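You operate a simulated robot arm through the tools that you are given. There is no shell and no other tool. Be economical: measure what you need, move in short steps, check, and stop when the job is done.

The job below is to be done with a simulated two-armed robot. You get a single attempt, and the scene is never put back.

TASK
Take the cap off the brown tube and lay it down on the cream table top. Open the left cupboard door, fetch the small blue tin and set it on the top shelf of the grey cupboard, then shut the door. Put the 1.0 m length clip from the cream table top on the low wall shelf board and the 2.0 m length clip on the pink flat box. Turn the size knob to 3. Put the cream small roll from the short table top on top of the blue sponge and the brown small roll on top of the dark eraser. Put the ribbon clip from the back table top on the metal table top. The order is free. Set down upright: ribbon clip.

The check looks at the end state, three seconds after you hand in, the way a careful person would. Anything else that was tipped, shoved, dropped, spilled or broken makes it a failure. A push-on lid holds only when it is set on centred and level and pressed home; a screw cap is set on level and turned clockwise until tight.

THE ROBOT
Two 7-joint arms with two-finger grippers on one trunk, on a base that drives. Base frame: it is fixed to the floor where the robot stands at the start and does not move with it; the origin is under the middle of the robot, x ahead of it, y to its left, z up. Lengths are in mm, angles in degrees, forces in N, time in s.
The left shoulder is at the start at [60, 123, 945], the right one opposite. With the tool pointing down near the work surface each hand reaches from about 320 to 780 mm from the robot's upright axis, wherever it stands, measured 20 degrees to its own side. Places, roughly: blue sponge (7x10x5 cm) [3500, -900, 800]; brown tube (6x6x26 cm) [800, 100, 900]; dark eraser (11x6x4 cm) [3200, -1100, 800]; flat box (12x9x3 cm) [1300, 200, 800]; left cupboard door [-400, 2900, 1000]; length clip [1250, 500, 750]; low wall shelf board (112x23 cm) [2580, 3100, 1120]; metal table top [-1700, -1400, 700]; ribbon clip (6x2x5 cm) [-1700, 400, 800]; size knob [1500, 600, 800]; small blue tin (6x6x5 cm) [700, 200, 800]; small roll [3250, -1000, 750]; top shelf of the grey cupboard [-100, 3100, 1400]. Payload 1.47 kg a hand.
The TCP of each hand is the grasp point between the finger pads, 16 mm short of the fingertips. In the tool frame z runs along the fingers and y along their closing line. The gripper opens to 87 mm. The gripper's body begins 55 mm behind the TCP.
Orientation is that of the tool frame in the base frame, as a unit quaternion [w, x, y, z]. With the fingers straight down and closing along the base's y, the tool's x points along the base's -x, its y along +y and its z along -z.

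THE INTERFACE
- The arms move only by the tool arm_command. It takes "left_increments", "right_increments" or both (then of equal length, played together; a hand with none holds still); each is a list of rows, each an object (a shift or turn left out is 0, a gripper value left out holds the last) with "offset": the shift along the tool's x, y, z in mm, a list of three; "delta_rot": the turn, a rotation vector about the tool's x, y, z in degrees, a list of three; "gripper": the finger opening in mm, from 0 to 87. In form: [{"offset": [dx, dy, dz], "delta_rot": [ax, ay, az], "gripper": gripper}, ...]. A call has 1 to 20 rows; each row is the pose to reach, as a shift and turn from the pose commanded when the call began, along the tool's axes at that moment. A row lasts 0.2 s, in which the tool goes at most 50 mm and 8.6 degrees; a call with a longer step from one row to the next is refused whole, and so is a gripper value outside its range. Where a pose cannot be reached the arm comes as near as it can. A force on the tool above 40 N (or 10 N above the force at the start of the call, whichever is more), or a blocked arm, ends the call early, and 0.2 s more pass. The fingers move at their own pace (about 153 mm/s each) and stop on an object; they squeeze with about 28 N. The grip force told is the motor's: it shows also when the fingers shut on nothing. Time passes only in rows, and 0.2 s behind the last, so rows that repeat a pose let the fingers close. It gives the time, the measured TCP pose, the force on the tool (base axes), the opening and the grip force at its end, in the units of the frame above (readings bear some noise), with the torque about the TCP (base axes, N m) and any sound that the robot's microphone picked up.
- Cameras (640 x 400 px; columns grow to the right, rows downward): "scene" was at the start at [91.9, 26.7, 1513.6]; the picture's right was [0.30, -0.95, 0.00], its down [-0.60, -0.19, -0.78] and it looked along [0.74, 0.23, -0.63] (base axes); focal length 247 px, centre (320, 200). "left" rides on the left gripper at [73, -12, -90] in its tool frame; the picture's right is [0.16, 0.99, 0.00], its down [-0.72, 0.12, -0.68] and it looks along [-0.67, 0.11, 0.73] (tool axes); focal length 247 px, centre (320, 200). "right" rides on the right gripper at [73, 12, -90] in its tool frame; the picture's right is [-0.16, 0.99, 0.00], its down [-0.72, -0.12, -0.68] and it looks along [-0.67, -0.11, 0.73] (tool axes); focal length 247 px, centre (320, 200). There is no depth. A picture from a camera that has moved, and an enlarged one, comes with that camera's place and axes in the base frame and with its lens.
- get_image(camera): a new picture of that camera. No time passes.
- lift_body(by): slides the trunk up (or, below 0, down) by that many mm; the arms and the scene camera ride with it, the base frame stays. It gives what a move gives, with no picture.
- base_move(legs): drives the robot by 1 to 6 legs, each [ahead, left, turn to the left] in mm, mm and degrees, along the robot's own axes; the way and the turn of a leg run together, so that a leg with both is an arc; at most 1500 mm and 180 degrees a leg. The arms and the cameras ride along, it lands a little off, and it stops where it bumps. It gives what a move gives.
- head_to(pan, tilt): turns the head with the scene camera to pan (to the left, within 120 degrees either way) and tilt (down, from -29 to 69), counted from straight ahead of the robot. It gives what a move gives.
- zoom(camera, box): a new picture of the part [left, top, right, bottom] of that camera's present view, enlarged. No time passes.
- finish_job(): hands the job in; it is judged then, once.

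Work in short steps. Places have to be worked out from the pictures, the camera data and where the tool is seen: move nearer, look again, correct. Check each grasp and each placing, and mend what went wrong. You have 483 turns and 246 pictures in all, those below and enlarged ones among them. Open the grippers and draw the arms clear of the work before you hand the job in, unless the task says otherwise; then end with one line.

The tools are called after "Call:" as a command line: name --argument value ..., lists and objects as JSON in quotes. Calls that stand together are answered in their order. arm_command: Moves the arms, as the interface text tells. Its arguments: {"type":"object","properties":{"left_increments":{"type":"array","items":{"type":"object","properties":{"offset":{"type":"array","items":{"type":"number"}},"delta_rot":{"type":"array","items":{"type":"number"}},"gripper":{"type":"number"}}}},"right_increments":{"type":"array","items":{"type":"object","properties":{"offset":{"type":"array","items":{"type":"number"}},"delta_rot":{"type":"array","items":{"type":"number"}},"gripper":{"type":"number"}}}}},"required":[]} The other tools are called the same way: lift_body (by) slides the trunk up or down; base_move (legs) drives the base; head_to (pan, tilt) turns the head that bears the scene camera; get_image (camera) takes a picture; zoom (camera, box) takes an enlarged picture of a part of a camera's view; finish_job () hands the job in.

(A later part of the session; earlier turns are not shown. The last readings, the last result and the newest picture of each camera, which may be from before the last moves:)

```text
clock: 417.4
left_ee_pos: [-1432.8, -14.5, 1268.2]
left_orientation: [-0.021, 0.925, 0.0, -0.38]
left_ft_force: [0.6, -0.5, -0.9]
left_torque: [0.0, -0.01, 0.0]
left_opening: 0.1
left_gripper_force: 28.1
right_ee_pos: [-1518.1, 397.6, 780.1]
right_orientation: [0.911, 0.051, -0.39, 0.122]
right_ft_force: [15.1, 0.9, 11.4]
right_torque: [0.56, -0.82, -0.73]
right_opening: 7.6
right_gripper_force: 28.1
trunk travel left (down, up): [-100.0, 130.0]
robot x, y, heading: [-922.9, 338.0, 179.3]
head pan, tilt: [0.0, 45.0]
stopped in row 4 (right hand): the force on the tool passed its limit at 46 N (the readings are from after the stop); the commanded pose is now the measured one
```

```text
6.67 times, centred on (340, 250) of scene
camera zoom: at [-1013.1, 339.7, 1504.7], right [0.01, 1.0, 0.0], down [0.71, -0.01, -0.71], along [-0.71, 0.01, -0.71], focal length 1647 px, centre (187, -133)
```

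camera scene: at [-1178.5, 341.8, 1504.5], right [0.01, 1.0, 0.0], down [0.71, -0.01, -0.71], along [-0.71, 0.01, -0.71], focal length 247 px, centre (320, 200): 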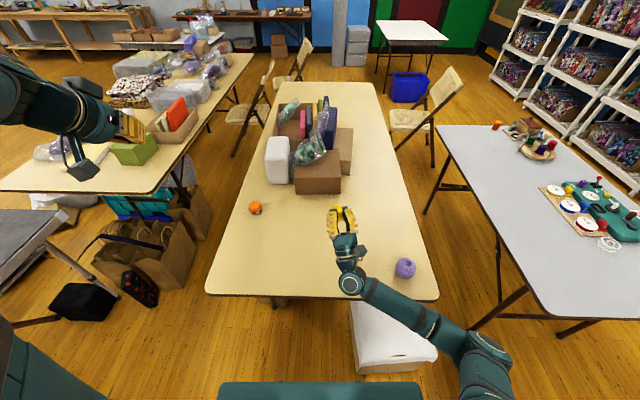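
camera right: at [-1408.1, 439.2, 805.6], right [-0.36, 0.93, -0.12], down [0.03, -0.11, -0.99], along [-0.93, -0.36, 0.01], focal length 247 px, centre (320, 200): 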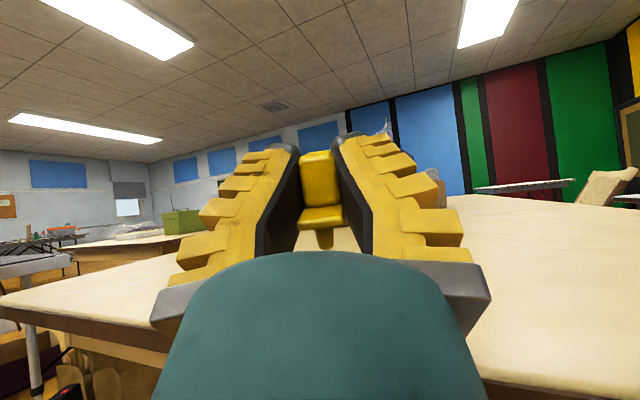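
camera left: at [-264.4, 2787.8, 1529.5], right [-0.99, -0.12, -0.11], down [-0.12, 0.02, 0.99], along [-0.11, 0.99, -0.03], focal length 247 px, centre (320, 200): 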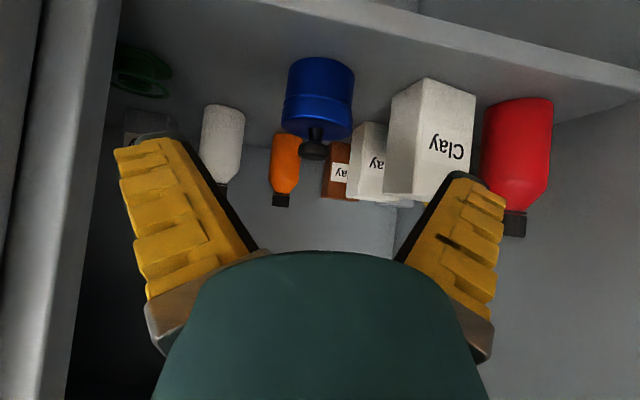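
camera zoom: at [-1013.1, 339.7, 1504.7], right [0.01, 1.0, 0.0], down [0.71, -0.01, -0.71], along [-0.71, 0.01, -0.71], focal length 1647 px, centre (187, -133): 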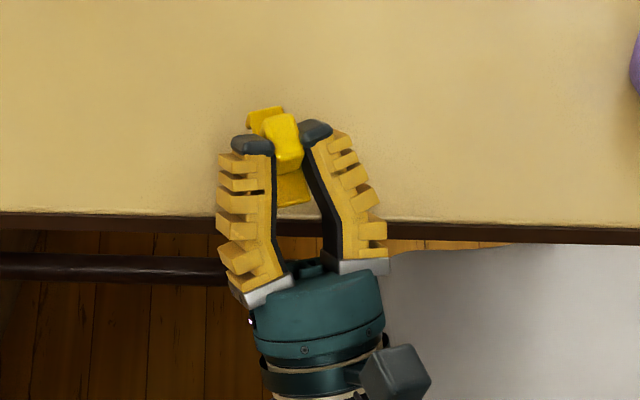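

The clip's near end is already inside the edge. Relieve the contact slightly and lower a little, then open.

Call:
arm_command --right_increments '[{"offset": [-1, 0, -3]}, {"offset": [-1, 0, -3]}, {"offset": [-1, 0, -3], "gripper": 10}, {"offset": [-1, 0, -3], "gripper": 20}, {"offset": [-1, 0, -3], "gripper": 35}, {"offset": [-1, 0, -3], "gripper": 50}, {"offset": [-1, 0, -3], "gripper": 60}, {"offset": [-1, 0, -3], "gripper": 60}]'

Call:
zoom --camera "right" --box '[220, 120, 420, 290]'

```text
clock: 418.4
left_ee_pos: [-1431.7, -13.7, 1267.4]
left_orientation: [-0.02, 0.924, 0.001, -0.382]
left_ft_force: [0.4, 0.3, 0.0]
left_torque: [0.04, -0.01, -0.03]
left_opening: 0.0
left_gripper_force: 28.0
right_ee_pos: [-1517.7, 397.7, 778.6]
right_orientation: [0.913, 0.051, -0.387, 0.123]
right_ft_force: [14.3, 0.4, 15.7]
right_torque: [0.56, -0.7, -0.39]
right_opening: 23.9
right_gripper_force: 3.9
trunk travel left (down, up): [-100.0, 130.0]
robot x, y, heading: [-924.6, 335.2, 179.6]
head pan, tilt: [0.0, 45.0]
stopped in row 4 (right hand): the force on the tool passed its limit at 41 N (the readings are from after the stop); the commanded pose is now the measured one
```

```text
2.35 times, centred on (320, 205) of right
camera zoom: at [-1410.7, 438.9, 768.8], right [-0.37, 0.92, -0.12], down [0.02, -0.12, -0.99], along [-0.93, -0.36, 0.03], focal length 581 px, centre (320, 188)
```

zoom: 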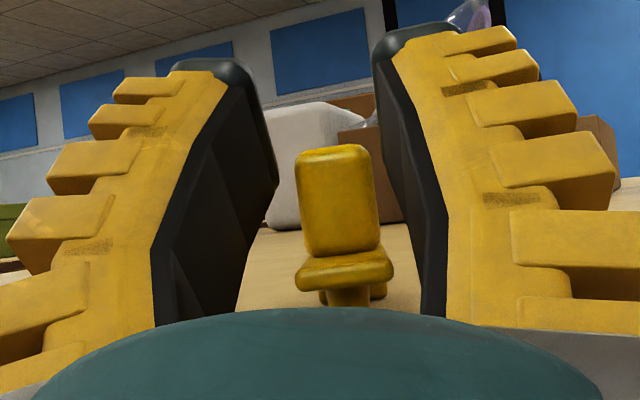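

The clip stands upright on the table. Open wider and retract along the hand's axis, away from the edge.

Call:
arm_command --right_increments '[{"offset": [2, 0, 0], "gripper": 45}, {"offset": [3, 0, 0], "gripper": 60}, {"offset": [3, 0, 0], "gripper": 60}, {"offset": [3, 0, -20]}, {"offset": [3, 0, -50]}, {"offset": [3, 0, -90]}, {"offset": [3, 0, -130]}]'

Call:
zoom --camera "scene" --box '[290, 210, 390, 290]'

```text
clock: 419.4
left_ee_pos: [-1432.4, -14.1, 1267.1]
left_orientation: [-0.02, 0.925, 0.001, -0.38]
left_ft_force: [-0.2, -0.7, -0.5]
left_torque: [-0.02, -0.02, -0.02]
left_opening: 0.2
left_gripper_force: 28.0
right_ee_pos: [-1511.3, 399.3, 775.4]
right_orientation: [0.914, 0.052, -0.383, 0.12]
right_ft_force: [-3.8, -5.8, 18.0]
right_torque: [0.68, 0.13, 0.22]
right_opening: 55.3
right_gripper_force: 0.1
trunk travel left (down, up): [-100.0, 130.0]
robot x, y, heading: [-924.3, 335.5, 179.4]
head pan, tilt: [0.0, 45.0]
stopped in row 5 (right hand): the force on the tool passed its limit at 56 N (the readings are from after the stop); the commanded pose is now the measured one
```

```text
5.00 times, centred on (340, 250) of scene
camera zoom: at [-1014.8, 338.5, 1504.6], right [0.01, 1.0, 0.0], down [0.71, -0.01, -0.71], along [-0.71, 0.01, -0.71], focal length 1236 px, centre (220, -50)
```

zoom: 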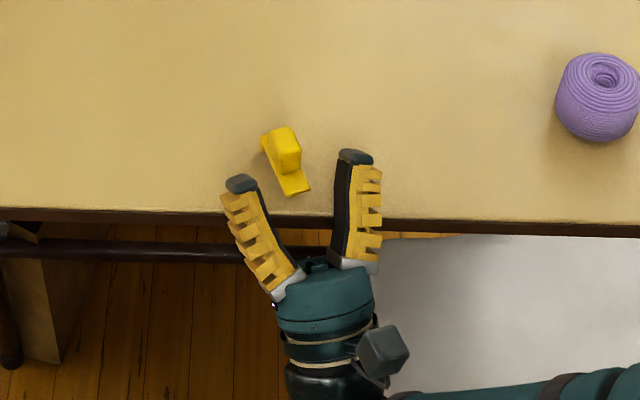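

Clip is upright, ~20 mm inside the edge. Raise the hand slightly and drive back 150 mm.

Call:
arm_command --right_increments '[{"offset": [5, 0, 5]}, {"offset": [10, 0, 9]}, {"offset": [10, 0, 9]}]'

Call:
base_move --legs '[[-170, 0, 0]]'

```text
clock: 420.2
left_ee_pos: [-1434.5, -14.9, 1266.5]
left_orientation: [-0.02, 0.925, 0.002, -0.38]
left_ft_force: [-0.3, 0.4, 0.1]
left_torque: [-0.01, 0.0, 0.0]
left_opening: 0.0
left_gripper_force: 27.7
right_ee_pos: [-1510.9, 402.2, 784.6]
right_orientation: [0.913, 0.052, -0.386, 0.12]
right_ft_force: [0.4, -0.9, -0.4]
right_torque: [-0.01, -0.04, -0.03]
right_opening: 64.7
right_gripper_force: 2.7
trunk travel left (down, up): [-100.0, 130.0]
robot x, y, heading: [-927.1, 337.9, 179.4]
head pan, tilt: [0.0, 45.0]
```

```text
clock: 421.6
left_ee_pos: [-1262.5, -19.4, 1265.8]
left_orientation: [-0.02, 0.925, 0.003, -0.38]
left_ft_force: [0.5, -0.3, -0.3]
left_torque: [0.0, 0.0, -0.03]
left_opening: 0.2
left_gripper_force: 28.2
right_ee_pos: [-1340.6, 399.3, 785.8]
right_orientation: [0.913, 0.052, -0.385, 0.121]
right_ft_force: [0.5, 0.4, -0.5]
right_torque: [-0.01, -0.01, 0.04]
right_opening: 64.7
right_gripper_force: 3.2
trunk travel left (down, up): [-100.0, 130.0]
robot x, y, heading: [-758.6, 333.6, 179.6]
head pan, tilt: [0.0, 45.0]
```

Now stow the right hand: raise, move right, and pitch it back down.

Call:
arm_command --right_increments '[{"offset": [14, 9, 13], "delta_rot": [0, -8.3, 0]}, {"offset": [27, 18, 26], "delta_rot": [0, -16.6, 0]}, {"offset": [41, 27, 38], "delta_rot": [0, -24.9, 0]}, {"offset": [55, 36, 51], "delta_rot": [0, -33.2, 0]}, {"offset": [68, 45, 64], "delta_rot": [0, -41.5, 0]}, {"offset": [82, 54, 77], "delta_rot": [0, -49.8, 0]}, {"offset": [96, 63, 90], "delta_rot": [0, -58.1, 0]}, {"offset": [110, 72, 103], "delta_rot": [0, -66.4, 0]}, {"offset": [123, 81, 115], "delta_rot": [0, -74.7, 0]}, {"offset": [137, 90, 128], "delta_rot": [0, -83, 0]}, {"offset": [151, 99, 141], "delta_rot": [0, -91.3, 0]}, {"offset": [164, 108, 154], "delta_rot": [0, -99.6, 0]}, {"offset": [178, 117, 167], "delta_rot": [0, -107.9, 0]}, {"offset": [192, 126, 179], "delta_rot": [0, -116.2, 0]}, {"offset": [205, 135, 192], "delta_rot": [0, -124.5, 0]}, {"offset": [219, 145, 205], "delta_rot": [0, -133, 0]}]'

Call:
base_move --legs '[[165, -85, 0]]'

Call:
zoom --camera "scene" --box '[260, 200, 380, 290]'

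```text
clock: 425.0
left_ee_pos: [-1264.4, -19.2, 1264.9]
left_orientation: [-0.02, 0.925, 0.002, -0.379]
left_ft_force: [-0.3, -0.5, 0.4]
left_torque: [-0.01, 0.03, -0.03]
left_opening: 0.0
left_gripper_force: 28.4
right_ee_pos: [-1374.1, 538.5, 1083.1]
right_orientation: [-0.011, -0.133, 0.991, -0.002]
right_ft_force: [-1.0, 0.8, 0.0]
right_torque: [0.02, -0.03, 0.02]
right_opening: 64.5
right_gripper_force: 3.1
trunk travel left (down, up): [-100.0, 130.0]
robot x, y, heading: [-756.9, 334.5, 179.5]
head pan, tilt: [0.0, 45.0]
```

```text
clock: 426.6
left_ee_pos: [-1432.3, 62.9, 1265.7]
left_orientation: [-0.019, 0.925, 0.005, -0.379]
left_ft_force: [0.1, -0.5, 0.1]
left_torque: [-0.02, -0.01, 0.03]
left_opening: 0.2
left_gripper_force: 28.2
right_ee_pos: [-1543.3, 619.8, 1083.6]
right_orientation: [-0.011, -0.134, 0.991, -0.001]
right_ft_force: [0.3, -0.6, -0.5]
right_torque: [0.01, -0.02, 0.01]
right_opening: 64.4
right_gripper_force: 3.0
trunk travel left (down, up): [-100.0, 130.0]
robot x, y, heading: [-924.5, 417.0, 179.5]
head pan, tilt: [0.0, 45.0]
```

```text
4.44 times, centred on (320, 245) of scene
camera zoom: at [-1016.6, 420.3, 1504.4], right [0.0, 1.0, 0.0], down [0.71, 0.0, -0.71], along [-0.71, 0.0, -0.71], focal length 1098 px, centre (320, 0)
```

zoom: 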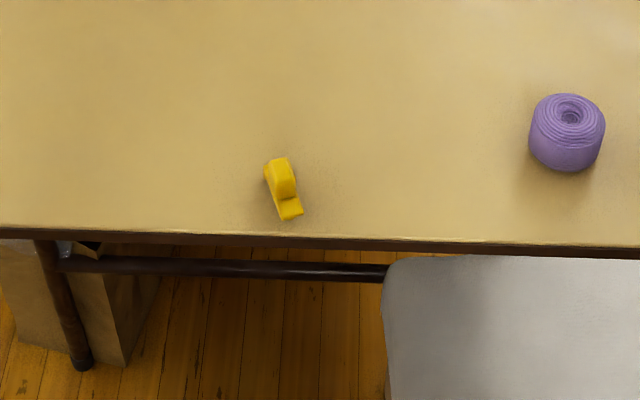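

Clip upright at ≈(−1541,394), long axis ~24° off. Bring the left hand above it (tilt 30°, yaw 24°).

Call:
arm_command --left_increments '[{"offset": [17, -26, 30], "delta_rot": [-1.4, 1.2, -1.5], "gripper": 45}, {"offset": [33, -53, 60], "delta_rot": [-2.8, 2.3, -3], "gripper": 45}, {"offset": [50, -79, 90], "delta_rot": [-4.1, 3.5, -4.5]}, {"offset": [67, -105, 120], "delta_rot": [-5.5, 4.6, -6]}, {"offset": [84, -131, 150], "delta_rot": [-6.9, 5.8, -7.5]}, {"offset": [100, -158, 180], "delta_rot": [-8.3, 6.9, -9]}, {"offset": [117, -184, 211], "delta_rot": [-9.6, 8, -10.5]}, {"offset": [134, -210, 241], "delta_rot": [-11, 9.2, -12]}, {"offset": [151, -237, 271], "delta_rot": [-12.4, 10.4, -13.5]}, {"offset": [167, -263, 301], "delta_rot": [-13.8, 11.5, -15]}, {"offset": [184, -289, 331], "delta_rot": [-15.1, 12.7, -16.5]}, {"offset": [201, -315, 361], "delta_rot": [-16.5, 13.8, -18]}, {"offset": [201, -315, 361], "delta_rot": [-16.5, 13.8, -18]}]'

Call:
get_image --camera "left"

```text
clock: 429.4
left_ee_pos: [-1540.6, 395.2, 879.2]
left_orientation: [0.052, 0.945, 0.2, -0.255]
left_ft_force: [0.4, 1.0, 0.1]
left_torque: [0.02, -0.02, -0.01]
left_opening: 50.3
left_gripper_force: 3.6
right_ee_pos: [-1543.5, 619.1, 1083.2]
right_orientation: [-0.011, -0.134, 0.991, -0.001]
right_ft_force: [-0.5, -0.8, 0.0]
right_torque: [0.01, -0.02, -0.01]
right_opening: 64.5
right_gripper_force: 3.0
trunk travel left (down, up): [-100.0, 130.0]
robot x, y, heading: [-926.1, 417.9, 179.9]
head pan, tilt: [0.0, 45.0]
```

```text
51 pictures are left
camera left: at [-1446.4, 449.7, 920.3], right [0.53, -0.85, -0.08], down [-0.21, -0.22, 0.95], along [-0.82, -0.48, -0.3], focal length 247 px, centre (320, 200)
```

left: 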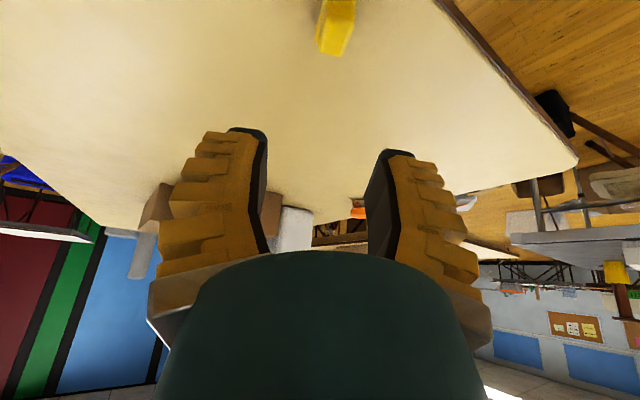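

Aligned. Descend to TCP z≈766 and close on the thin faces.

Call:
arm_command --left_increments '[{"offset": [15, 0, 26]}, {"offset": [30, 0, 52]}, {"offset": [43, 0, 75]}, {"offset": [52, 0, 90]}, {"offset": [56.5, 0, 98]}, {"offset": [56.5, 0, 98]}, {"offset": [56.5, 0, 98], "gripper": 25}, {"offset": [56.5, 0, 98], "gripper": 5}, {"offset": [56.5, 0, 98], "gripper": 0}, {"offset": [56.5, 0, 98], "gripper": 0}]'

Call:
get_image --camera "left"

```text
clock: 431.6
left_ee_pos: [-1540.7, 394.8, 769.6]
left_orientation: [0.053, 0.944, 0.2, -0.256]
left_ft_force: [-1.3, 1.9, 8.4]
left_torque: [-0.09, 0.16, 0.0]
left_opening: 8.9
left_gripper_force: 28.4
right_ee_pos: [-1542.4, 619.9, 1084.6]
right_orientation: [-0.011, -0.134, 0.991, 0.0]
right_ft_force: [0.3, 0.7, 0.6]
right_torque: [0.01, 0.01, 0.02]
right_opening: 64.6
right_gripper_force: 3.0
trunk travel left (down, up): [-100.0, 130.0]
robot x, y, heading: [-923.0, 414.1, 179.4]
head pan, tilt: [0.0, 45.0]
```

```text
50 pictures are left
camera left: at [-1446.3, 449.1, 810.8], right [0.52, -0.85, -0.08], down [-0.21, -0.22, 0.95], along [-0.83, -0.48, -0.29], focal length 247 px, centre (320, 200)
```

left: 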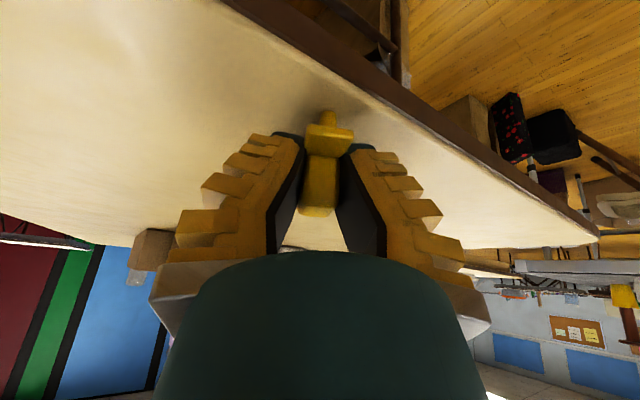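

Good grip (8.9 mm, 28 N). Lift carefully.

Call:
arm_command --left_increments '[{"offset": [-3, 0, -5]}, {"offset": [-10, 0, -17]}, {"offset": [-25, 0, -43]}, {"offset": [-45, 0, -78]}, {"offset": [-68, 0, -118]}, {"offset": [-90, 0, -156]}, {"offset": [-112, 0, -194]}]'

Call:
zoom --camera "left" --box '[220, 80, 420, 260]'

```text
clock: 433.2
left_ee_pos: [-1539.4, 391.9, 995.2]
left_orientation: [0.052, 0.945, 0.199, -0.254]
left_ft_force: [0.8, -0.1, -0.6]
left_torque: [-0.02, 0.0, 0.0]
left_opening: 6.1
left_gripper_force: 28.1
right_ee_pos: [-1542.8, 619.4, 1084.6]
right_orientation: [-0.011, -0.134, 0.991, 0.0]
right_ft_force: [0.3, -0.4, 0.0]
right_torque: [0.02, 0.01, 0.0]
right_opening: 64.8
right_gripper_force: 3.8
trunk travel left (down, up): [-100.0, 130.0]
robot x, y, heading: [-922.0, 420.7, 179.7]
head pan, tilt: [0.0, 45.0]
```

```text
2.22 times, centred on (320, 170) of left
camera zoom: at [-1443.7, 447.8, 1035.3], right [0.52, -0.85, -0.08], down [-0.21, -0.22, 0.95], along [-0.82, -0.48, -0.3], focal length 549 px, centre (320, 267)
```

zoom: 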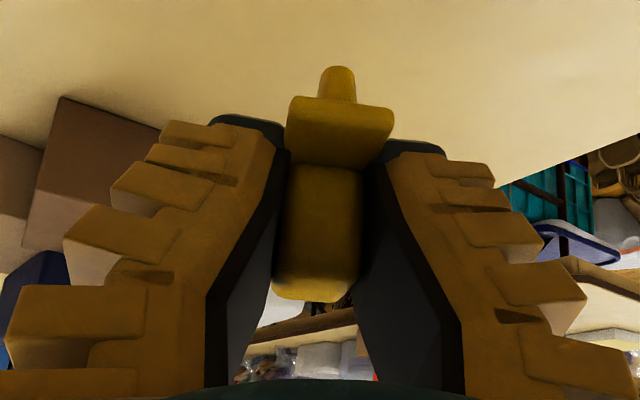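

Clip held upright. Drive round to the metal table: back east, then south, then check.

Call:
base_move --legs '[[-720, 0, 0], [0, 1080, 0]]'

Call:
head_to --pan 0 --tilt 32

Call:
get_image --camera "scene"

```text
clock: 446.8
left_ee_pos: [-767.6, -740.8, 992.9]
left_orientation: [0.06, 0.939, 0.226, -0.254]
left_ft_force: [1.4, 0.4, 0.8]
left_torque: [0.02, 0.02, 0.01]
left_opening: 5.8
left_gripper_force: 27.4
right_ee_pos: [-783.6, -516.1, 1083.4]
right_orientation: [-0.011, -0.162, 0.987, -0.001]
right_ft_force: [-0.4, -1.0, -0.4]
right_torque: [-0.01, -0.02, -0.04]
right_opening: 64.3
right_gripper_force: 3.2
trunk travel left (down, up): [-100.0, 130.0]
robot x, y, heading: [-156.8, -680.2, -177.3]
head pan, tilt: [0.0, 45.0]
```

```text
clock: 447.5
left_ee_pos: [-766.9, -741.6, 993.4]
left_orientation: [0.06, 0.939, 0.225, -0.253]
left_ft_force: [0.2, 0.3, -1.2]
left_torque: [0.01, -0.01, -0.02]
left_opening: 5.9
left_gripper_force: 28.0
right_ee_pos: [-783.3, -516.6, 1084.4]
right_orientation: [-0.01, -0.162, 0.987, -0.001]
right_ft_force: [-0.6, 0.4, -0.3]
right_torque: [0.0, -0.01, 0.02]
right_opening: 64.2
right_gripper_force: 3.2
trunk travel left (down, up): [-100.0, 130.0]
robot x, y, heading: [-157.2, -681.6, -177.4]
head pan, tilt: [0.0, 32.0]
```

```text
48 pictures are left
camera scene: at [-254.2, -686.2, 1523.9], right [-0.05, 1.0, 0.0], down [0.53, 0.03, -0.85], along [-0.85, -0.04, -0.53], focal length 247 px, centre (320, 200)
```

scene: 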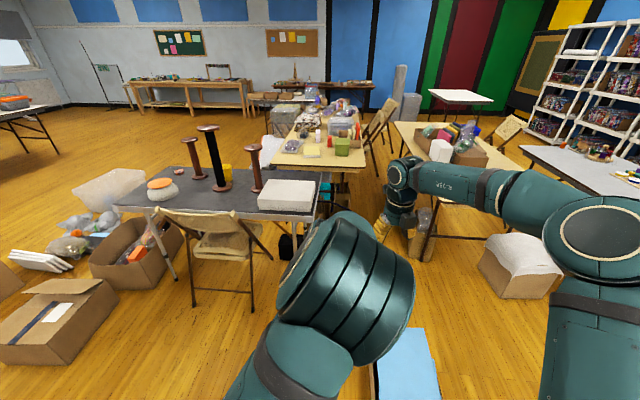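

Metal table: east edge x≈−1436, y −769…−1975; white slab y −785…−1113; free spot around (−1505,−1195). Drive to about (−860,−960).

Call:
base_move --legs '[[705, 250, 5]]'

Call:
head_to --pan 15 --tilt 45

Call:
get_image --camera "scene"

```text
clock: 451.5
left_ee_pos: [-1421.7, -1134.8, 993.1]
left_orientation: [0.074, 0.925, 0.277, -0.249]
left_ft_force: [0.1, 0.1, 0.7]
left_torque: [0.0, 0.03, 0.03]
left_opening: 5.8
left_gripper_force: 28.4
right_ee_pos: [-1463.8, -914.1, 1084.5]
right_orientation: [-0.01, -0.215, 0.977, -0.002]
right_ft_force: [-0.5, -0.2, 0.1]
right_torque: [0.01, 0.03, 0.02]
right_opening: 64.6
right_gripper_force: 3.2
trunk travel left (down, up): [-100.0, 130.0]
robot x, y, heading: [-819.9, -1007.8, -170.8]
head pan, tilt: [0.0, 32.0]
```

```text
clock: 452.3
left_ee_pos: [-1421.5, -1135.9, 993.8]
left_orientation: [0.074, 0.925, 0.277, -0.25]
left_ft_force: [-0.6, -0.7, -0.2]
left_torque: [-0.01, 0.03, 0.03]
left_opening: 6.2
left_gripper_force: 27.6
right_ee_pos: [-1463.2, -914.0, 1083.7]
right_orientation: [-0.012, -0.214, 0.977, -0.002]
right_ft_force: [1.0, 0.2, -0.2]
right_torque: [0.0, 0.02, -0.01]
right_opening: 64.6
right_gripper_force: 3.6
trunk travel left (down, up): [-100.0, 130.0]
robot x, y, heading: [-818.3, -1007.7, -170.9]
head pan, tilt: [15.0, 45.0]
```

```text
47 pictures are left
camera scene: at [-904.1, -1043.9, 1504.5], right [-0.41, 0.91, 0.0], down [0.64, 0.29, -0.71], along [-0.65, -0.29, -0.71], focal length 247 px, centre (320, 200)
```

scene: 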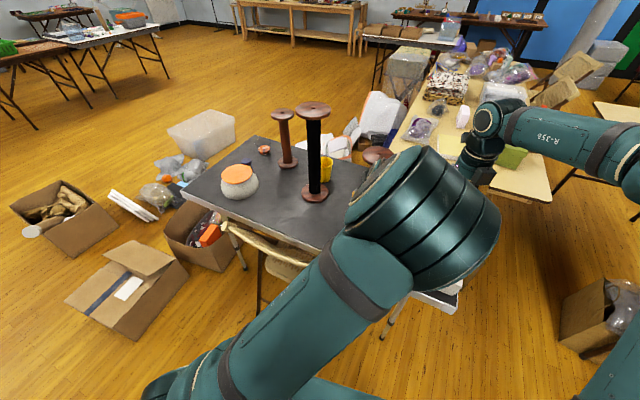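

Move the clip above the free spot (−1510,−1250) at z≈885 and look with the left camera.

Call:
arm_command --left_increments '[{"offset": [-12, 9, 32]}, {"offset": [-25, 19, 65]}, {"offset": [-37, 28, 98]}, {"offset": [-50, 38, 131]}, {"offset": [-62, 47, 163]}, {"offset": [-62, 47, 163]}]'

Call:
get_image --camera "left"

Call:
get_image --camera "scene"

```text
clock: 453.7
left_ee_pos: [-1508.6, -1247.4, 885.3]
left_orientation: [0.074, 0.925, 0.277, -0.25]
left_ft_force: [-0.6, 0.2, 0.2]
left_torque: [0.01, 0.01, 0.0]
left_opening: 6.2
left_gripper_force: 28.0
right_ee_pos: [-1463.1, -912.8, 1084.9]
right_orientation: [-0.011, -0.215, 0.977, -0.001]
right_ft_force: [0.1, 0.5, -1.0]
right_torque: [0.02, 0.0, 0.04]
right_opening: 64.7
right_gripper_force: 3.6
trunk travel left (down, up): [-100.0, 130.0]
robot x, y, heading: [-819.0, -1011.1, -170.9]
head pan, tilt: [15.0, 45.0]
```

```text
46 pictures are left
camera left: at [-1425.0, -1179.5, 926.1], right [0.66, -0.75, -0.08], down [-0.17, -0.25, 0.95], along [-0.73, -0.61, -0.3], focal length 247 px, centre (320, 200)
```

left: 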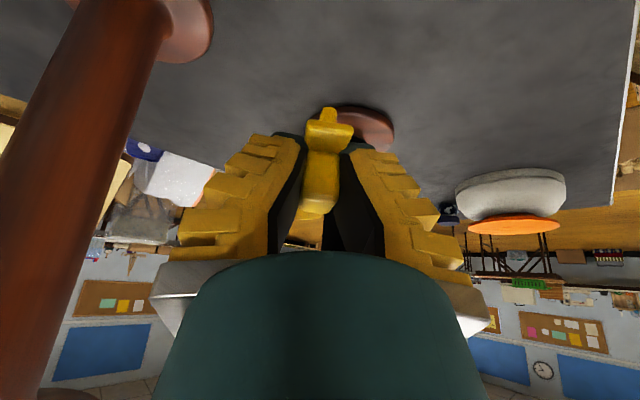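

```text
45 pictures are left
camera scene: at [-903.5, -1043.5, 1504.6], right [-0.41, 0.91, 0.0], down [0.64, 0.29, -0.71], along [-0.65, -0.29, -0.71], focal length 247 px, centre (320, 200)
```

scene: 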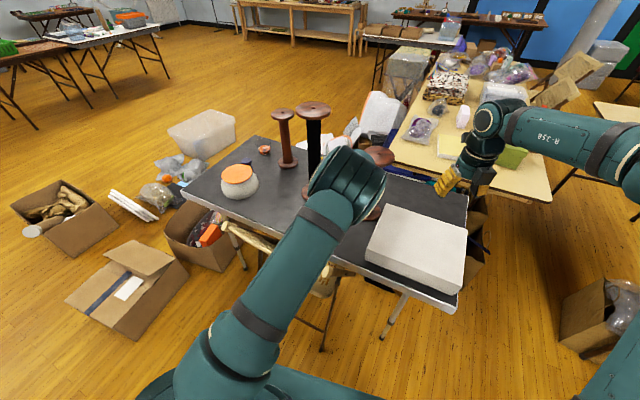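

Free table surface below. Lower 135 mm, then creep to contact.

Call:
arm_command --left_increments '[{"offset": [18, 0, 31]}, {"offset": [36, 0, 62]}, {"offset": [52, 0, 89]}, {"offset": [62, 0, 106]}, {"offset": [68, 0, 117]}, {"offset": [68, 0, 117]}]'

Call:
zoom --camera "left" --box '[200, 40, 440, 260]'

```text
clock: 455.1
left_ee_pos: [-1508.9, -1251.8, 749.4]
left_orientation: [0.073, 0.924, 0.277, -0.252]
left_ft_force: [-5.1, -2.8, 18.8]
left_torque: [-0.19, 0.24, 0.03]
left_opening: 17.2
left_gripper_force: 27.9
right_ee_pos: [-1462.4, -913.5, 1085.6]
right_orientation: [-0.012, -0.214, 0.977, -0.002]
right_ft_force: [-0.1, 0.9, -0.5]
right_torque: [0.0, -0.01, -0.02]
right_opening: 64.6
right_gripper_force: 3.1
trunk travel left (down, up): [-100.0, 130.0]
robot x, y, heading: [-819.5, -1011.2, -171.0]
head pan, tilt: [15.0, 45.0]
```

```text
1.82 times, centred on (320, 150) of left
camera zoom: at [-1426.4, -1181.5, 789.9], right [0.66, -0.75, -0.08], down [-0.17, -0.25, 0.95], along [-0.74, -0.61, -0.29], focal length 449 px, centre (320, 291)
```

zoom: 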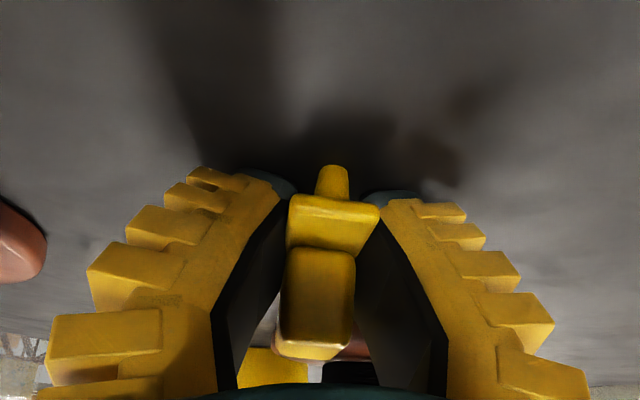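

Contact: clip is on the metal table. Ease up a little and open.

Call:
arm_command --left_increments '[{"offset": [-1, 0, -1.7]}, {"offset": [-1, 0, -1.7]}, {"offset": [-1, 0, -1.7], "gripper": 22}, {"offset": [-1, 0, -1.7], "gripper": 30}, {"offset": [-1, 0, -1.7], "gripper": 45}, {"offset": [-1, 0, -1.7], "gripper": 55}, {"offset": [-1, 0, -1.7], "gripper": 55}]'

Call:
zoom --camera "left" --box '[200, 40, 440, 260]'

```text
clock: 456.7
left_ee_pos: [-1510.3, -1249.7, 748.3]
left_orientation: [0.074, 0.925, 0.278, -0.248]
left_ft_force: [-1.0, -1.2, -0.4]
left_torque: [0.01, 0.0, 0.0]
left_opening: 60.1
left_gripper_force: 2.9
right_ee_pos: [-1462.9, -914.2, 1084.9]
right_orientation: [-0.01, -0.216, 0.976, -0.001]
right_ft_force: [-0.2, 0.4, -0.2]
right_torque: [-0.02, 0.01, -0.01]
right_opening: 64.8
right_gripper_force: 3.4
trunk travel left (down, up): [-100.0, 130.0]
robot x, y, heading: [-820.4, -1011.3, -170.5]
head pan, tilt: [15.0, 45.0]
```

```text
1.82 times, centred on (320, 150) of left
camera zoom: at [-1426.0, -1181.0, 790.3], right [0.66, -0.75, -0.08], down [-0.17, -0.25, 0.95], along [-0.73, -0.61, -0.3], focal length 449 px, centre (320, 291)
```

zoom: 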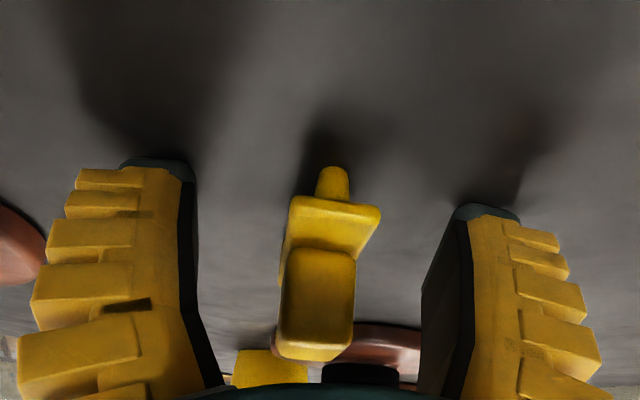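

Standing upright. Withdraw along the tool axis.

Call:
arm_command --left_increments '[{"offset": [0, 0, -25]}, {"offset": [0, 0, -65]}, {"offset": [0, 0, -110]}, {"offset": [0, 0, -155]}, {"offset": [0, 0, -200]}, {"offset": [0, 0, -245]}, {"offset": [0, 0, -280]}]'

Call:
get_image --camera "left"

```text
clock: 458.3
left_ee_pos: [-1390.1, -1170.0, 993.6]
left_orientation: [0.075, 0.925, 0.278, -0.249]
left_ft_force: [-0.2, -0.2, 0.2]
left_torque: [0.03, 0.02, 0.0]
left_opening: 60.0
left_gripper_force: 3.6
right_ee_pos: [-1462.3, -913.2, 1084.1]
right_orientation: [-0.011, -0.215, 0.977, -0.002]
right_ft_force: [-0.5, 0.0, -0.1]
right_torque: [-0.01, -0.01, 0.0]
right_opening: 64.9
right_gripper_force: 3.3
trunk travel left (down, up): [-100.0, 130.0]
robot x, y, heading: [-821.0, -1009.7, -171.0]
head pan, tilt: [15.0, 45.0]
```

```text
42 pictures are left
camera left: at [-1306.3, -1101.1, 1034.9], right [0.66, -0.75, -0.08], down [-0.17, -0.25, 0.95], along [-0.73, -0.61, -0.3], focal length 247 px, centre (320, 200)
```

left: 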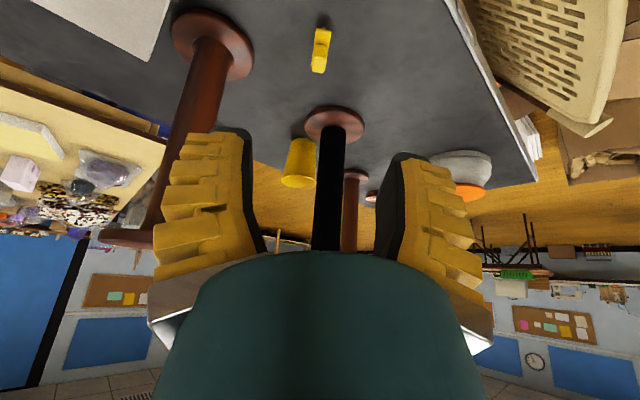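

Ribbon clip done. Un-roll the right wrist, then begin the drive to the short table by the north route.

Call:
arm_command --right_increments '[{"delta_rot": [0, 0, -8.5]}, {"delta_rot": [0, 0, -17]}, {"delta_rot": [0, 0, -25.5]}, {"delta_rot": [0, 0, -34]}, {"delta_rot": [0, 0, -42.5]}, {"delta_rot": [0, 0, -51]}, {"delta_rot": [0, 0, -59.5]}, {"delta_rot": [0, 0, -68]}, {"delta_rot": [0, 0, -76.5]}, {"delta_rot": [0, 0, -85]}, {"delta_rot": [0, 0, -93.5]}, {"delta_rot": [0, 0, -102]}, {"delta_rot": [0, 0, -110.5]}, {"delta_rot": [0, 0, -119]}, {"delta_rot": [0, 0, -127.5]}, {"delta_rot": [0, 0, -136]}, {"delta_rot": [0, 0, -144.5]}, {"delta_rot": [0, 0, -153]}, {"delta_rot": [0, 0, -161.5]}, {"delta_rot": [0, 0, -165]}]'

Call:
base_move --legs '[[-650, 0, 0], [0, 0, 171]]'

```text
clock: 462.5
left_ee_pos: [-1390.9, -1170.0, 993.5]
left_orientation: [0.074, 0.925, 0.278, -0.25]
left_ft_force: [-0.3, 0.1, 0.4]
left_torque: [0.0, 0.03, -0.04]
left_opening: 60.1
left_gripper_force: 3.6
right_ee_pos: [-1462.9, -915.0, 1083.6]
right_orientation: [0.003, 0.996, 0.087, -0.01]
right_ft_force: [0.4, -0.2, 0.1]
right_torque: [-0.01, 0.01, 0.02]
right_opening: 64.5
right_gripper_force: 3.3
trunk travel left (down, up): [-100.0, 130.0]
robot x, y, heading: [-821.4, -1010.3, -170.7]
head pan, tilt: [15.0, 45.0]
```

```text
clock: 473.1
left_ee_pos: [407.3, -812.5, 993.9]
left_orientation: [0.253, -0.218, 0.941, 0.058]
left_ft_force: [0.6, -0.6, 0.0]
left_torque: [0.01, 0.02, 0.01]
left_opening: 60.2
left_gripper_force: 3.8
right_ee_pos: [447.2, -1075.4, 1083.1]
right_orientation: [0.011, -0.024, 1.0, 0.002]
right_ft_force: [-0.7, 0.3, 0.4]
right_torque: [-0.02, 0.0, 0.01]
right_opening: 64.7
right_gripper_force: 3.2
trunk travel left (down, up): [-100.0, 130.0]
robot x, y, heading: [-181.1, -902.6, 2.0]
head pan, tilt: [15.0, 45.0]
```

Continue: north along x≈−180.

Call:
base_move --legs '[[-40, 0, -2], [0, 1100, 0], [0, 1100, 0]]'

```text
clock: 478.4
left_ee_pos: [370.7, -394.9, 994.8]
left_orientation: [0.255, -0.197, 0.945, 0.053]
left_ft_force: [0.3, 0.2, 0.8]
left_torque: [-0.01, 0.0, 0.02]
left_opening: 59.9
left_gripper_force: 3.0
right_ee_pos: [399.8, -669.6, 1082.5]
right_orientation: [0.011, 0.01, 1.0, -0.002]
right_ft_force: [-0.6, -10.1, 0.5]
right_torque: [1.01, 0.02, -0.44]
right_opening: 64.6
right_gripper_force: 3.4
trunk travel left (down, up): [-100.0, 130.0]
robot x, y, heading: [-218.1, -454.5, -0.5]
head pan, tilt: [15.0, 45.0]
stopped in leg 2: the robot was blocked; the commanded pose is now the measured one
```

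Blocked – the right hand probably met the garment rack's near pole. Back off and check with a picture.

Call:
base_move --legs '[[0, -60, 0]]'

Call:
head_to --pan 0 --tilt 25

Call:
get_image --camera "scene"

```text
clock: 479.6
left_ee_pos: [369.9, -451.0, 993.8]
left_orientation: [0.255, -0.199, 0.945, 0.053]
left_ft_force: [-0.2, -0.3, -1.4]
left_torque: [0.0, -0.01, 0.01]
left_opening: 60.0
left_gripper_force: 3.3
right_ee_pos: [399.3, -724.3, 1082.5]
right_orientation: [0.011, 0.007, 1.0, -0.002]
right_ft_force: [-0.4, 0.3, 0.4]
right_torque: [0.01, -0.02, -0.01]
right_opening: 64.7
right_gripper_force: 3.5
trunk travel left (down, up): [-100.0, 130.0]
robot x, y, heading: [-220.7, -514.3, -0.5]
head pan, tilt: [15.0, 45.0]
```

```text
clock: 480.5
left_ee_pos: [368.4, -450.8, 994.3]
left_orientation: [0.256, -0.199, 0.945, 0.053]
left_ft_force: [-0.3, -0.1, -0.4]
left_torque: [0.0, 0.0, 0.03]
left_opening: 59.9
left_gripper_force: 3.0
right_ee_pos: [400.1, -722.5, 1083.6]
right_orientation: [0.012, 0.008, 1.0, -0.001]
right_ft_force: [-0.5, -0.3, 0.2]
right_torque: [-0.01, 0.05, -0.01]
right_opening: 64.6
right_gripper_force: 3.6
trunk travel left (down, up): [-100.0, 130.0]
robot x, y, heading: [-222.0, -510.0, -0.5]
head pan, tilt: [0.0, 25.0]
```

```text
41 pictures are left
camera scene: at [-118.3, -513.0, 1535.0], right [-0.01, -1.0, 0.0], down [-0.42, 0.0, -0.91], along [0.91, -0.01, -0.42], focal length 247 px, centre (320, 200)
```

scene: 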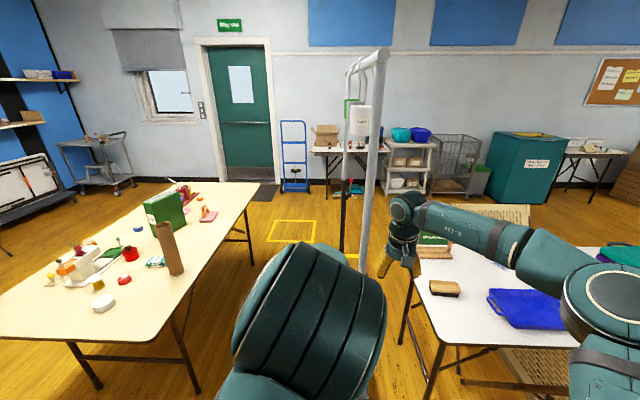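

Retract the right hand 130 mm and left 60 mm, then go north.

Call:
arm_command --right_increments '[{"offset": [45, 0, 0]}, {"offset": [90, 0, 0]}, {"offset": [130, 0, 0]}]'

Call:
base_move --legs '[[0, 900, 0], [0, 900, 0]]'

```text
clock: 481.3
left_ee_pos: [369.8, -449.9, 994.1]
left_orientation: [0.255, -0.199, 0.945, 0.053]
left_ft_force: [-0.2, -0.9, 0.7]
left_torque: [-0.01, -0.02, 0.04]
left_opening: 60.1
left_gripper_force: 3.4
right_ee_pos: [265.8, -723.0, 1083.2]
right_orientation: [0.011, 0.007, 1.0, -0.002]
right_ft_force: [-0.8, 0.3, -0.4]
right_torque: [-0.03, -0.03, 0.03]
right_opening: 64.5
right_gripper_force: 3.6
trunk travel left (down, up): [-100.0, 130.0]
robot x, y, heading: [-219.9, -517.1, -0.5]
head pan, tilt: [0.0, 25.0]
```

```text
clock: 497.5
left_ee_pos: [386.3, 1361.0, 993.0]
left_orientation: [0.255, -0.194, 0.946, 0.052]
left_ft_force: [-0.4, -0.2, -0.1]
left_torque: [-0.01, -0.02, -0.01]
left_opening: 60.0
left_gripper_force: 3.7
right_ee_pos: [280.8, 1089.0, 1082.8]
right_orientation: [0.011, 0.013, 1.0, -0.002]
right_ft_force: [0.0, 0.6, -0.8]
right_torque: [0.0, -0.01, -0.01]
right_opening: 64.7
right_gripper_force: 3.4
trunk travel left (down, up): [-100.0, 130.0]
robot x, y, heading: [-209.3, 1303.2, -0.9]
head pan, tilt: [0.0, 25.0]
```

Now east along y≈1300, then south to y≈−850 at x≈2430.

Call:
base_move --legs '[[1320, 0, 0.9], [1320, 0, 0]]'

Call:
base_move --legs '[[0, -1100, 0], [0, -1050, 0]]'

Call:
head_to --pan 0 --tilt 35

Call:
get_image --camera "scene"

```text
clock: 510.3
left_ee_pos: [3016.4, 1251.4, 992.6]
left_orientation: [0.255, -0.179, 0.949, 0.047]
left_ft_force: [0.8, -0.5, 0.5]
left_torque: [-0.04, 0.01, -0.02]
left_opening: 60.1
left_gripper_force: 3.4
right_ee_pos: [2902.3, 981.7, 1082.9]
right_orientation: [0.012, 0.028, 1.0, -0.002]
right_ft_force: [0.5, 0.6, 0.5]
right_torque: [-0.02, 0.01, -0.01]
right_opening: 64.5
right_gripper_force: 2.7
trunk travel left (down, up): [-100.0, 130.0]
robot x, y, heading: [2425.6, 1214.1, -2.9]
head pan, tilt: [0.0, 25.0]
```

```text
clock: 529.3
left_ee_pos: [2925.9, -889.9, 992.5]
left_orientation: [0.257, -0.178, 0.949, 0.047]
left_ft_force: [0.0, -0.6, 0.3]
left_torque: [-0.02, -0.03, 0.03]
left_opening: 60.1
left_gripper_force: 3.6
right_ee_pos: [2809.9, -1158.8, 1083.2]
right_orientation: [0.012, 0.03, 0.999, -0.002]
right_ft_force: [1.1, 0.3, 0.2]
right_torque: [0.01, 0.0, 0.02]
right_opening: 64.5
right_gripper_force: 3.7
trunk travel left (down, up): [-100.0, 130.0]
robot x, y, heading: [2335.4, -928.3, -2.8]
head pan, tilt: [0.0, 25.0]
```

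```text
clock: 530.0
left_ee_pos: [2925.2, -890.2, 993.3]
left_orientation: [0.256, -0.176, 0.949, 0.046]
left_ft_force: [0.5, 0.1, -0.5]
left_torque: [-0.01, 0.0, 0.02]
left_opening: 59.9
left_gripper_force: 3.9
right_ee_pos: [2810.5, -1158.8, 1081.9]
right_orientation: [0.012, 0.031, 0.999, -0.002]
right_ft_force: [0.5, 0.2, 0.5]
right_torque: [-0.01, -0.01, 0.01]
right_opening: 64.7
right_gripper_force: 3.1
trunk travel left (down, up): [-100.0, 130.0]
robot x, y, heading: [2332.3, -923.1, -2.9]
head pan, tilt: [0.0, 35.0]
```

```text
40 pictures are left
camera scene: at [2430.9, -929.5, 1519.3], right [-0.05, -1.0, 0.0], down [-0.57, 0.03, -0.82], along [0.82, -0.04, -0.57], focal length 247 px, centre (320, 200)
```

scene: 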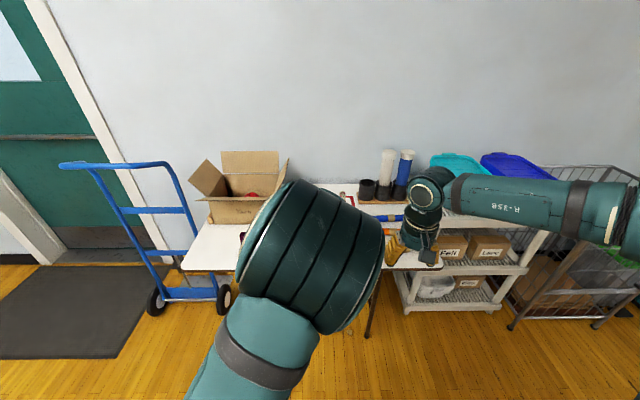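

Move both hands outward to see the table.

Call:
arm_command --left_increments '[{"offset": [1, 42, -12]}, {"offset": [2, 84, -25]}, {"offset": [3, 126, -37]}, {"offset": [4, 168, -49]}, {"offset": [5, 210, -62]}, {"offset": [6, 252, -74]}]' --right_increments '[{"offset": [5, -30, -10]}, {"offset": [10, -60, -20]}, {"offset": [15, -90, -30]}, {"offset": [20, -120, -40]}, {"offset": [25, -150, -50]}, {"offset": [30, -180, -60]}]'

Call:
zoom --camera "scene" --box '[180, 140, 480, 290]'

```text
clock: 531.4
left_ee_pos: [2796.0, -670.5, 1052.9]
left_orientation: [0.257, -0.177, 0.949, 0.048]
left_ft_force: [-0.7, 0.4, 0.5]
left_torque: [-0.02, 0.0, -0.01]
left_opening: 60.0
left_gripper_force: 3.9
right_ee_pos: [2765.2, -1336.8, 1142.8]
right_orientation: [0.012, 0.03, 0.999, -0.001]
right_ft_force: [0.6, -0.1, 0.2]
right_torque: [0.01, 0.01, 0.01]
right_opening: 64.7
right_gripper_force: 3.6
trunk travel left (down, up): [-100.0, 130.0]
robot x, y, heading: [2331.3, -926.9, -2.9]
head pan, tilt: [0.0, 35.0]
```

```text
2.13 times, centred on (330, 215) of scene
camera zoom: at [2429.4, -929.3, 1519.4], right [-0.05, -1.0, 0.0], down [-0.57, 0.03, -0.82], along [0.82, -0.04, -0.57], focal length 527 px, centre (299, 168)
```

zoom: 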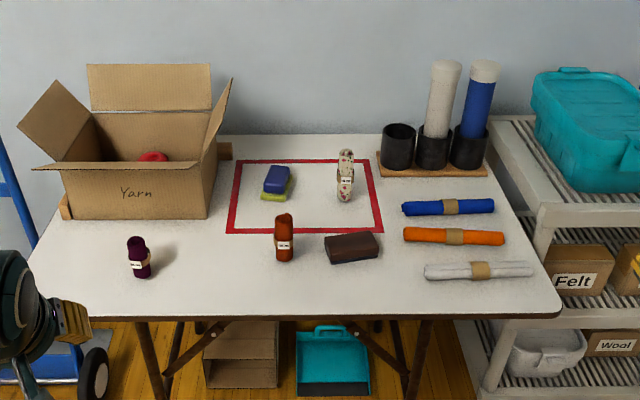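

Objects: brown roll (3211,−938), eraser top ≈(3218,−1073,780), cream roll (3395,−1089), sponge ≈(3443,−931). Tuck the left hand back and drive to (2720,−1000).

Call:
arm_command --left_increments '[{"offset": [0, 10, -40]}, {"offset": [0, 20, -80]}, {"offset": [0, 30, -110]}]'

Call:
base_move --legs '[[390, -53, 2.9]]'

Call:
head_to --pan -5 --tilt 42

Call:
get_image --camera "scene"

```text
clock: 532.2
left_ee_pos: [2736.2, -660.3, 1131.5]
left_orientation: [0.235, -0.18, 0.955, 0.014]
left_ft_force: [0.6, 1.0, 0.1]
left_torque: [0.0, -0.04, -0.04]
left_opening: 60.0
left_gripper_force: 3.7
right_ee_pos: [2764.9, -1335.9, 1143.6]
right_orientation: [0.012, 0.031, 0.999, -0.003]
right_ft_force: [-0.1, 0.1, 0.5]
right_torque: [-0.01, 0.0, 0.02]
right_opening: 64.6
right_gripper_force: 3.3
trunk travel left (down, up): [-100.0, 130.0]
robot x, y, heading: [2332.4, -925.1, -3.1]
head pan, tilt: [0.0, 35.0]
```

```text
clock: 534.7
left_ee_pos: [3117.4, -705.6, 1132.3]
left_orientation: [0.237, -0.204, 0.95, 0.026]
left_ft_force: [0.3, -0.4, 0.0]
left_torque: [-0.04, 0.05, -0.01]
left_opening: 60.0
left_gripper_force: 3.5
right_ee_pos: [3180.8, -1378.9, 1142.5]
right_orientation: [0.011, 0.005, 1.0, -0.001]
right_ft_force: [0.5, 0.0, -0.3]
right_torque: [0.0, -0.03, 0.03]
right_opening: 64.5
right_gripper_force: 3.1
trunk travel left (down, up): [-100.0, 130.0]
robot x, y, heading: [2728.9, -992.1, 0.0]
head pan, tilt: [0.0, 35.0]
```

```text
clock: 535.4
left_ee_pos: [3116.6, -704.7, 1131.3]
left_orientation: [0.236, -0.204, 0.95, 0.024]
left_ft_force: [0.6, 0.3, -0.3]
left_torque: [-0.01, 0.03, -0.02]
left_opening: 59.8
left_gripper_force: 3.5
right_ee_pos: [3181.0, -1377.8, 1142.1]
right_orientation: [0.011, 0.005, 1.0, -0.002]
right_ft_force: [0.1, 0.3, -0.3]
right_torque: [0.01, -0.01, 0.02]
right_opening: 64.7
right_gripper_force: 3.7
trunk travel left (down, up): [-100.0, 130.0]
robot x, y, heading: [2723.1, -990.7, -0.1]
head pan, tilt: [-5.0, 42.0]
```

```text
38 pictures are left
camera scene: at [2798.1, -928.4, 1513.5], right [0.7, -0.71, 0.0], down [-0.45, -0.44, -0.78], along [0.56, 0.55, -0.63], focal length 247 px, centre (320, 200)
```

scene: 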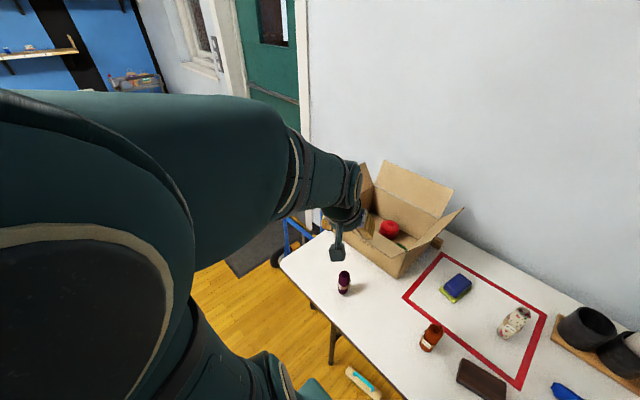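

The left forearm is touching the head. Move the left hand forward/left/down a bit, then re-aim the head.

Call:
arm_command --left_increments '[{"offset": [0, 20, 35]}, {"offset": [0, 45, 70]}, {"offset": [0, 70, 100]}]'

Call:
head_to --pan -5 --tilt 42

Call:
zoom --camera "scene" --box '[200, 100, 440, 260]'

```text
clock: 536.2
left_ee_pos: [3132.3, -625.1, 1044.2]
left_orientation: [0.237, -0.203, 0.95, 0.025]
left_ft_force: [-1.0, 0.5, -0.4]
left_torque: [0.01, 0.03, -0.01]
left_opening: 60.0
left_gripper_force: 3.5
right_ee_pos: [3181.0, -1377.7, 1143.1]
right_orientation: [0.012, 0.006, 1.0, -0.002]
right_ft_force: [0.2, 1.0, -0.2]
right_torque: [-0.03, 0.01, -0.02]
right_opening: 64.6
right_gripper_force: 4.0
trunk travel left (down, up): [-100.0, 130.0]
robot x, y, heading: [2725.3, -988.1, -0.1]
head pan, tilt: [-5.0, 42.0]
```

```text
clock: 536.8
left_ee_pos: [3132.0, -626.7, 1044.7]
left_orientation: [0.237, -0.204, 0.95, 0.025]
left_ft_force: [-0.4, 0.0, 0.3]
left_torque: [0.01, -0.01, -0.02]
left_opening: 59.9
left_gripper_force: 3.9
right_ee_pos: [3179.6, -1378.8, 1142.7]
right_orientation: [0.011, 0.005, 1.0, -0.003]
right_ft_force: [-1.3, -0.1, 0.8]
right_torque: [0.04, -0.02, 0.02]
right_opening: 64.5
right_gripper_force: 3.2
trunk travel left (down, up): [-100.0, 130.0]
robot x, y, heading: [2726.9, -988.3, -0.0]
head pan, tilt: [-5.0, 42.0]
```

```text
2.50 times, centred on (320, 180) of scene
camera zoom: at [2820.1, -996.3, 1508.8], right [-0.09, -1.0, 0.0], down [-0.67, 0.06, -0.74], along [0.74, -0.07, -0.67], focal length 618 px, centre (320, 250)
```

zoom: 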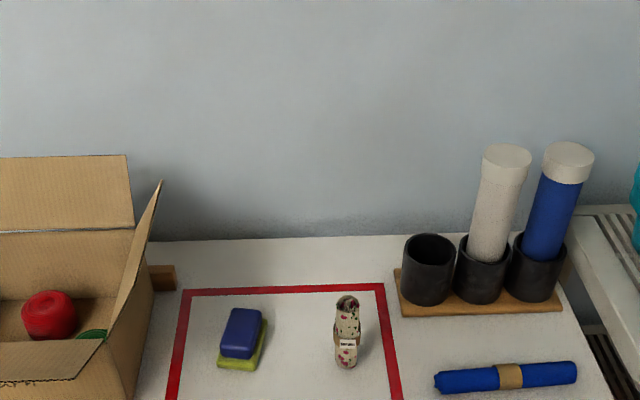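

Cream roll at ≈(3416,−1088), top z≈868; sponge top centre ≈(3441,−934,790). Drive 60 mm closer and bring the right hand above the cream roll.

Call:
base_move --legs '[[60, 0, 0]]'

Call:
arm_command --right_increments '[{"offset": [0, 48, 0]}, {"offset": [0, 96, 0]}, {"offset": [0, 144, 0]}, {"offset": [0, 192, 0]}, {"offset": [0, 240, 0]}, {"offset": [0, 291, 0], "gripper": 65}, {"offset": [-35, 291, 30], "gripper": 65}, {"offset": [-70, 291, 60], "gripper": 65}, {"offset": [-105, 291, 90], "gripper": 65}, {"offset": [-140, 291, 120], "gripper": 65}, {"offset": [-174, 291, 150], "gripper": 65}, {"offset": [-174, 291, 175], "gripper": 65}, {"offset": [-174, 291, 175], "gripper": 65}]'

Call:
get_image --camera "right"

```text
clock: 537.8
left_ee_pos: [3192.4, -626.4, 1043.1]
left_orientation: [0.236, -0.205, 0.95, 0.026]
left_ft_force: [0.4, 0.2, 0.5]
left_torque: [-0.02, 0.02, -0.02]
left_opening: 60.1
left_gripper_force: 3.9
right_ee_pos: [3242.0, -1378.8, 1141.4]
right_orientation: [0.012, 0.005, 1.0, -0.002]
right_ft_force: [0.3, -0.1, -0.2]
right_torque: [0.0, 0.04, -0.04]
right_opening: 64.7
right_gripper_force: 3.7
trunk travel left (down, up): [-100.0, 130.0]
robot x, y, heading: [2789.5, -993.0, 0.1]
head pan, tilt: [-5.0, 42.0]
```

```text
refused: row 6 steps farther than a row can; nothing moved
```

```text
36 pictures are left
camera right: at [3167.3, -1365.3, 1229.0], right [0.17, 0.99, 0.0], down [0.71, -0.12, 0.7], along [0.69, -0.12, -0.72], focal length 247 px, centre (320, 200)
```

right: 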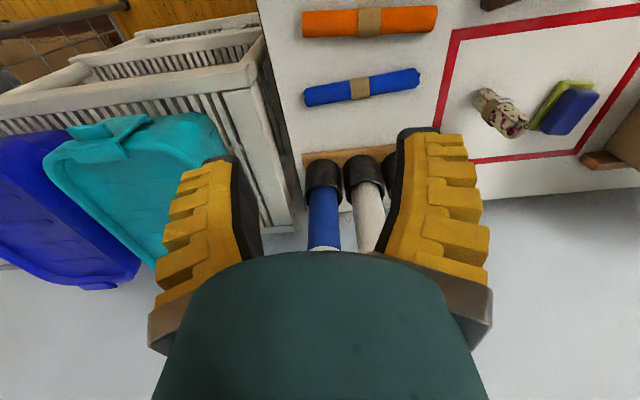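

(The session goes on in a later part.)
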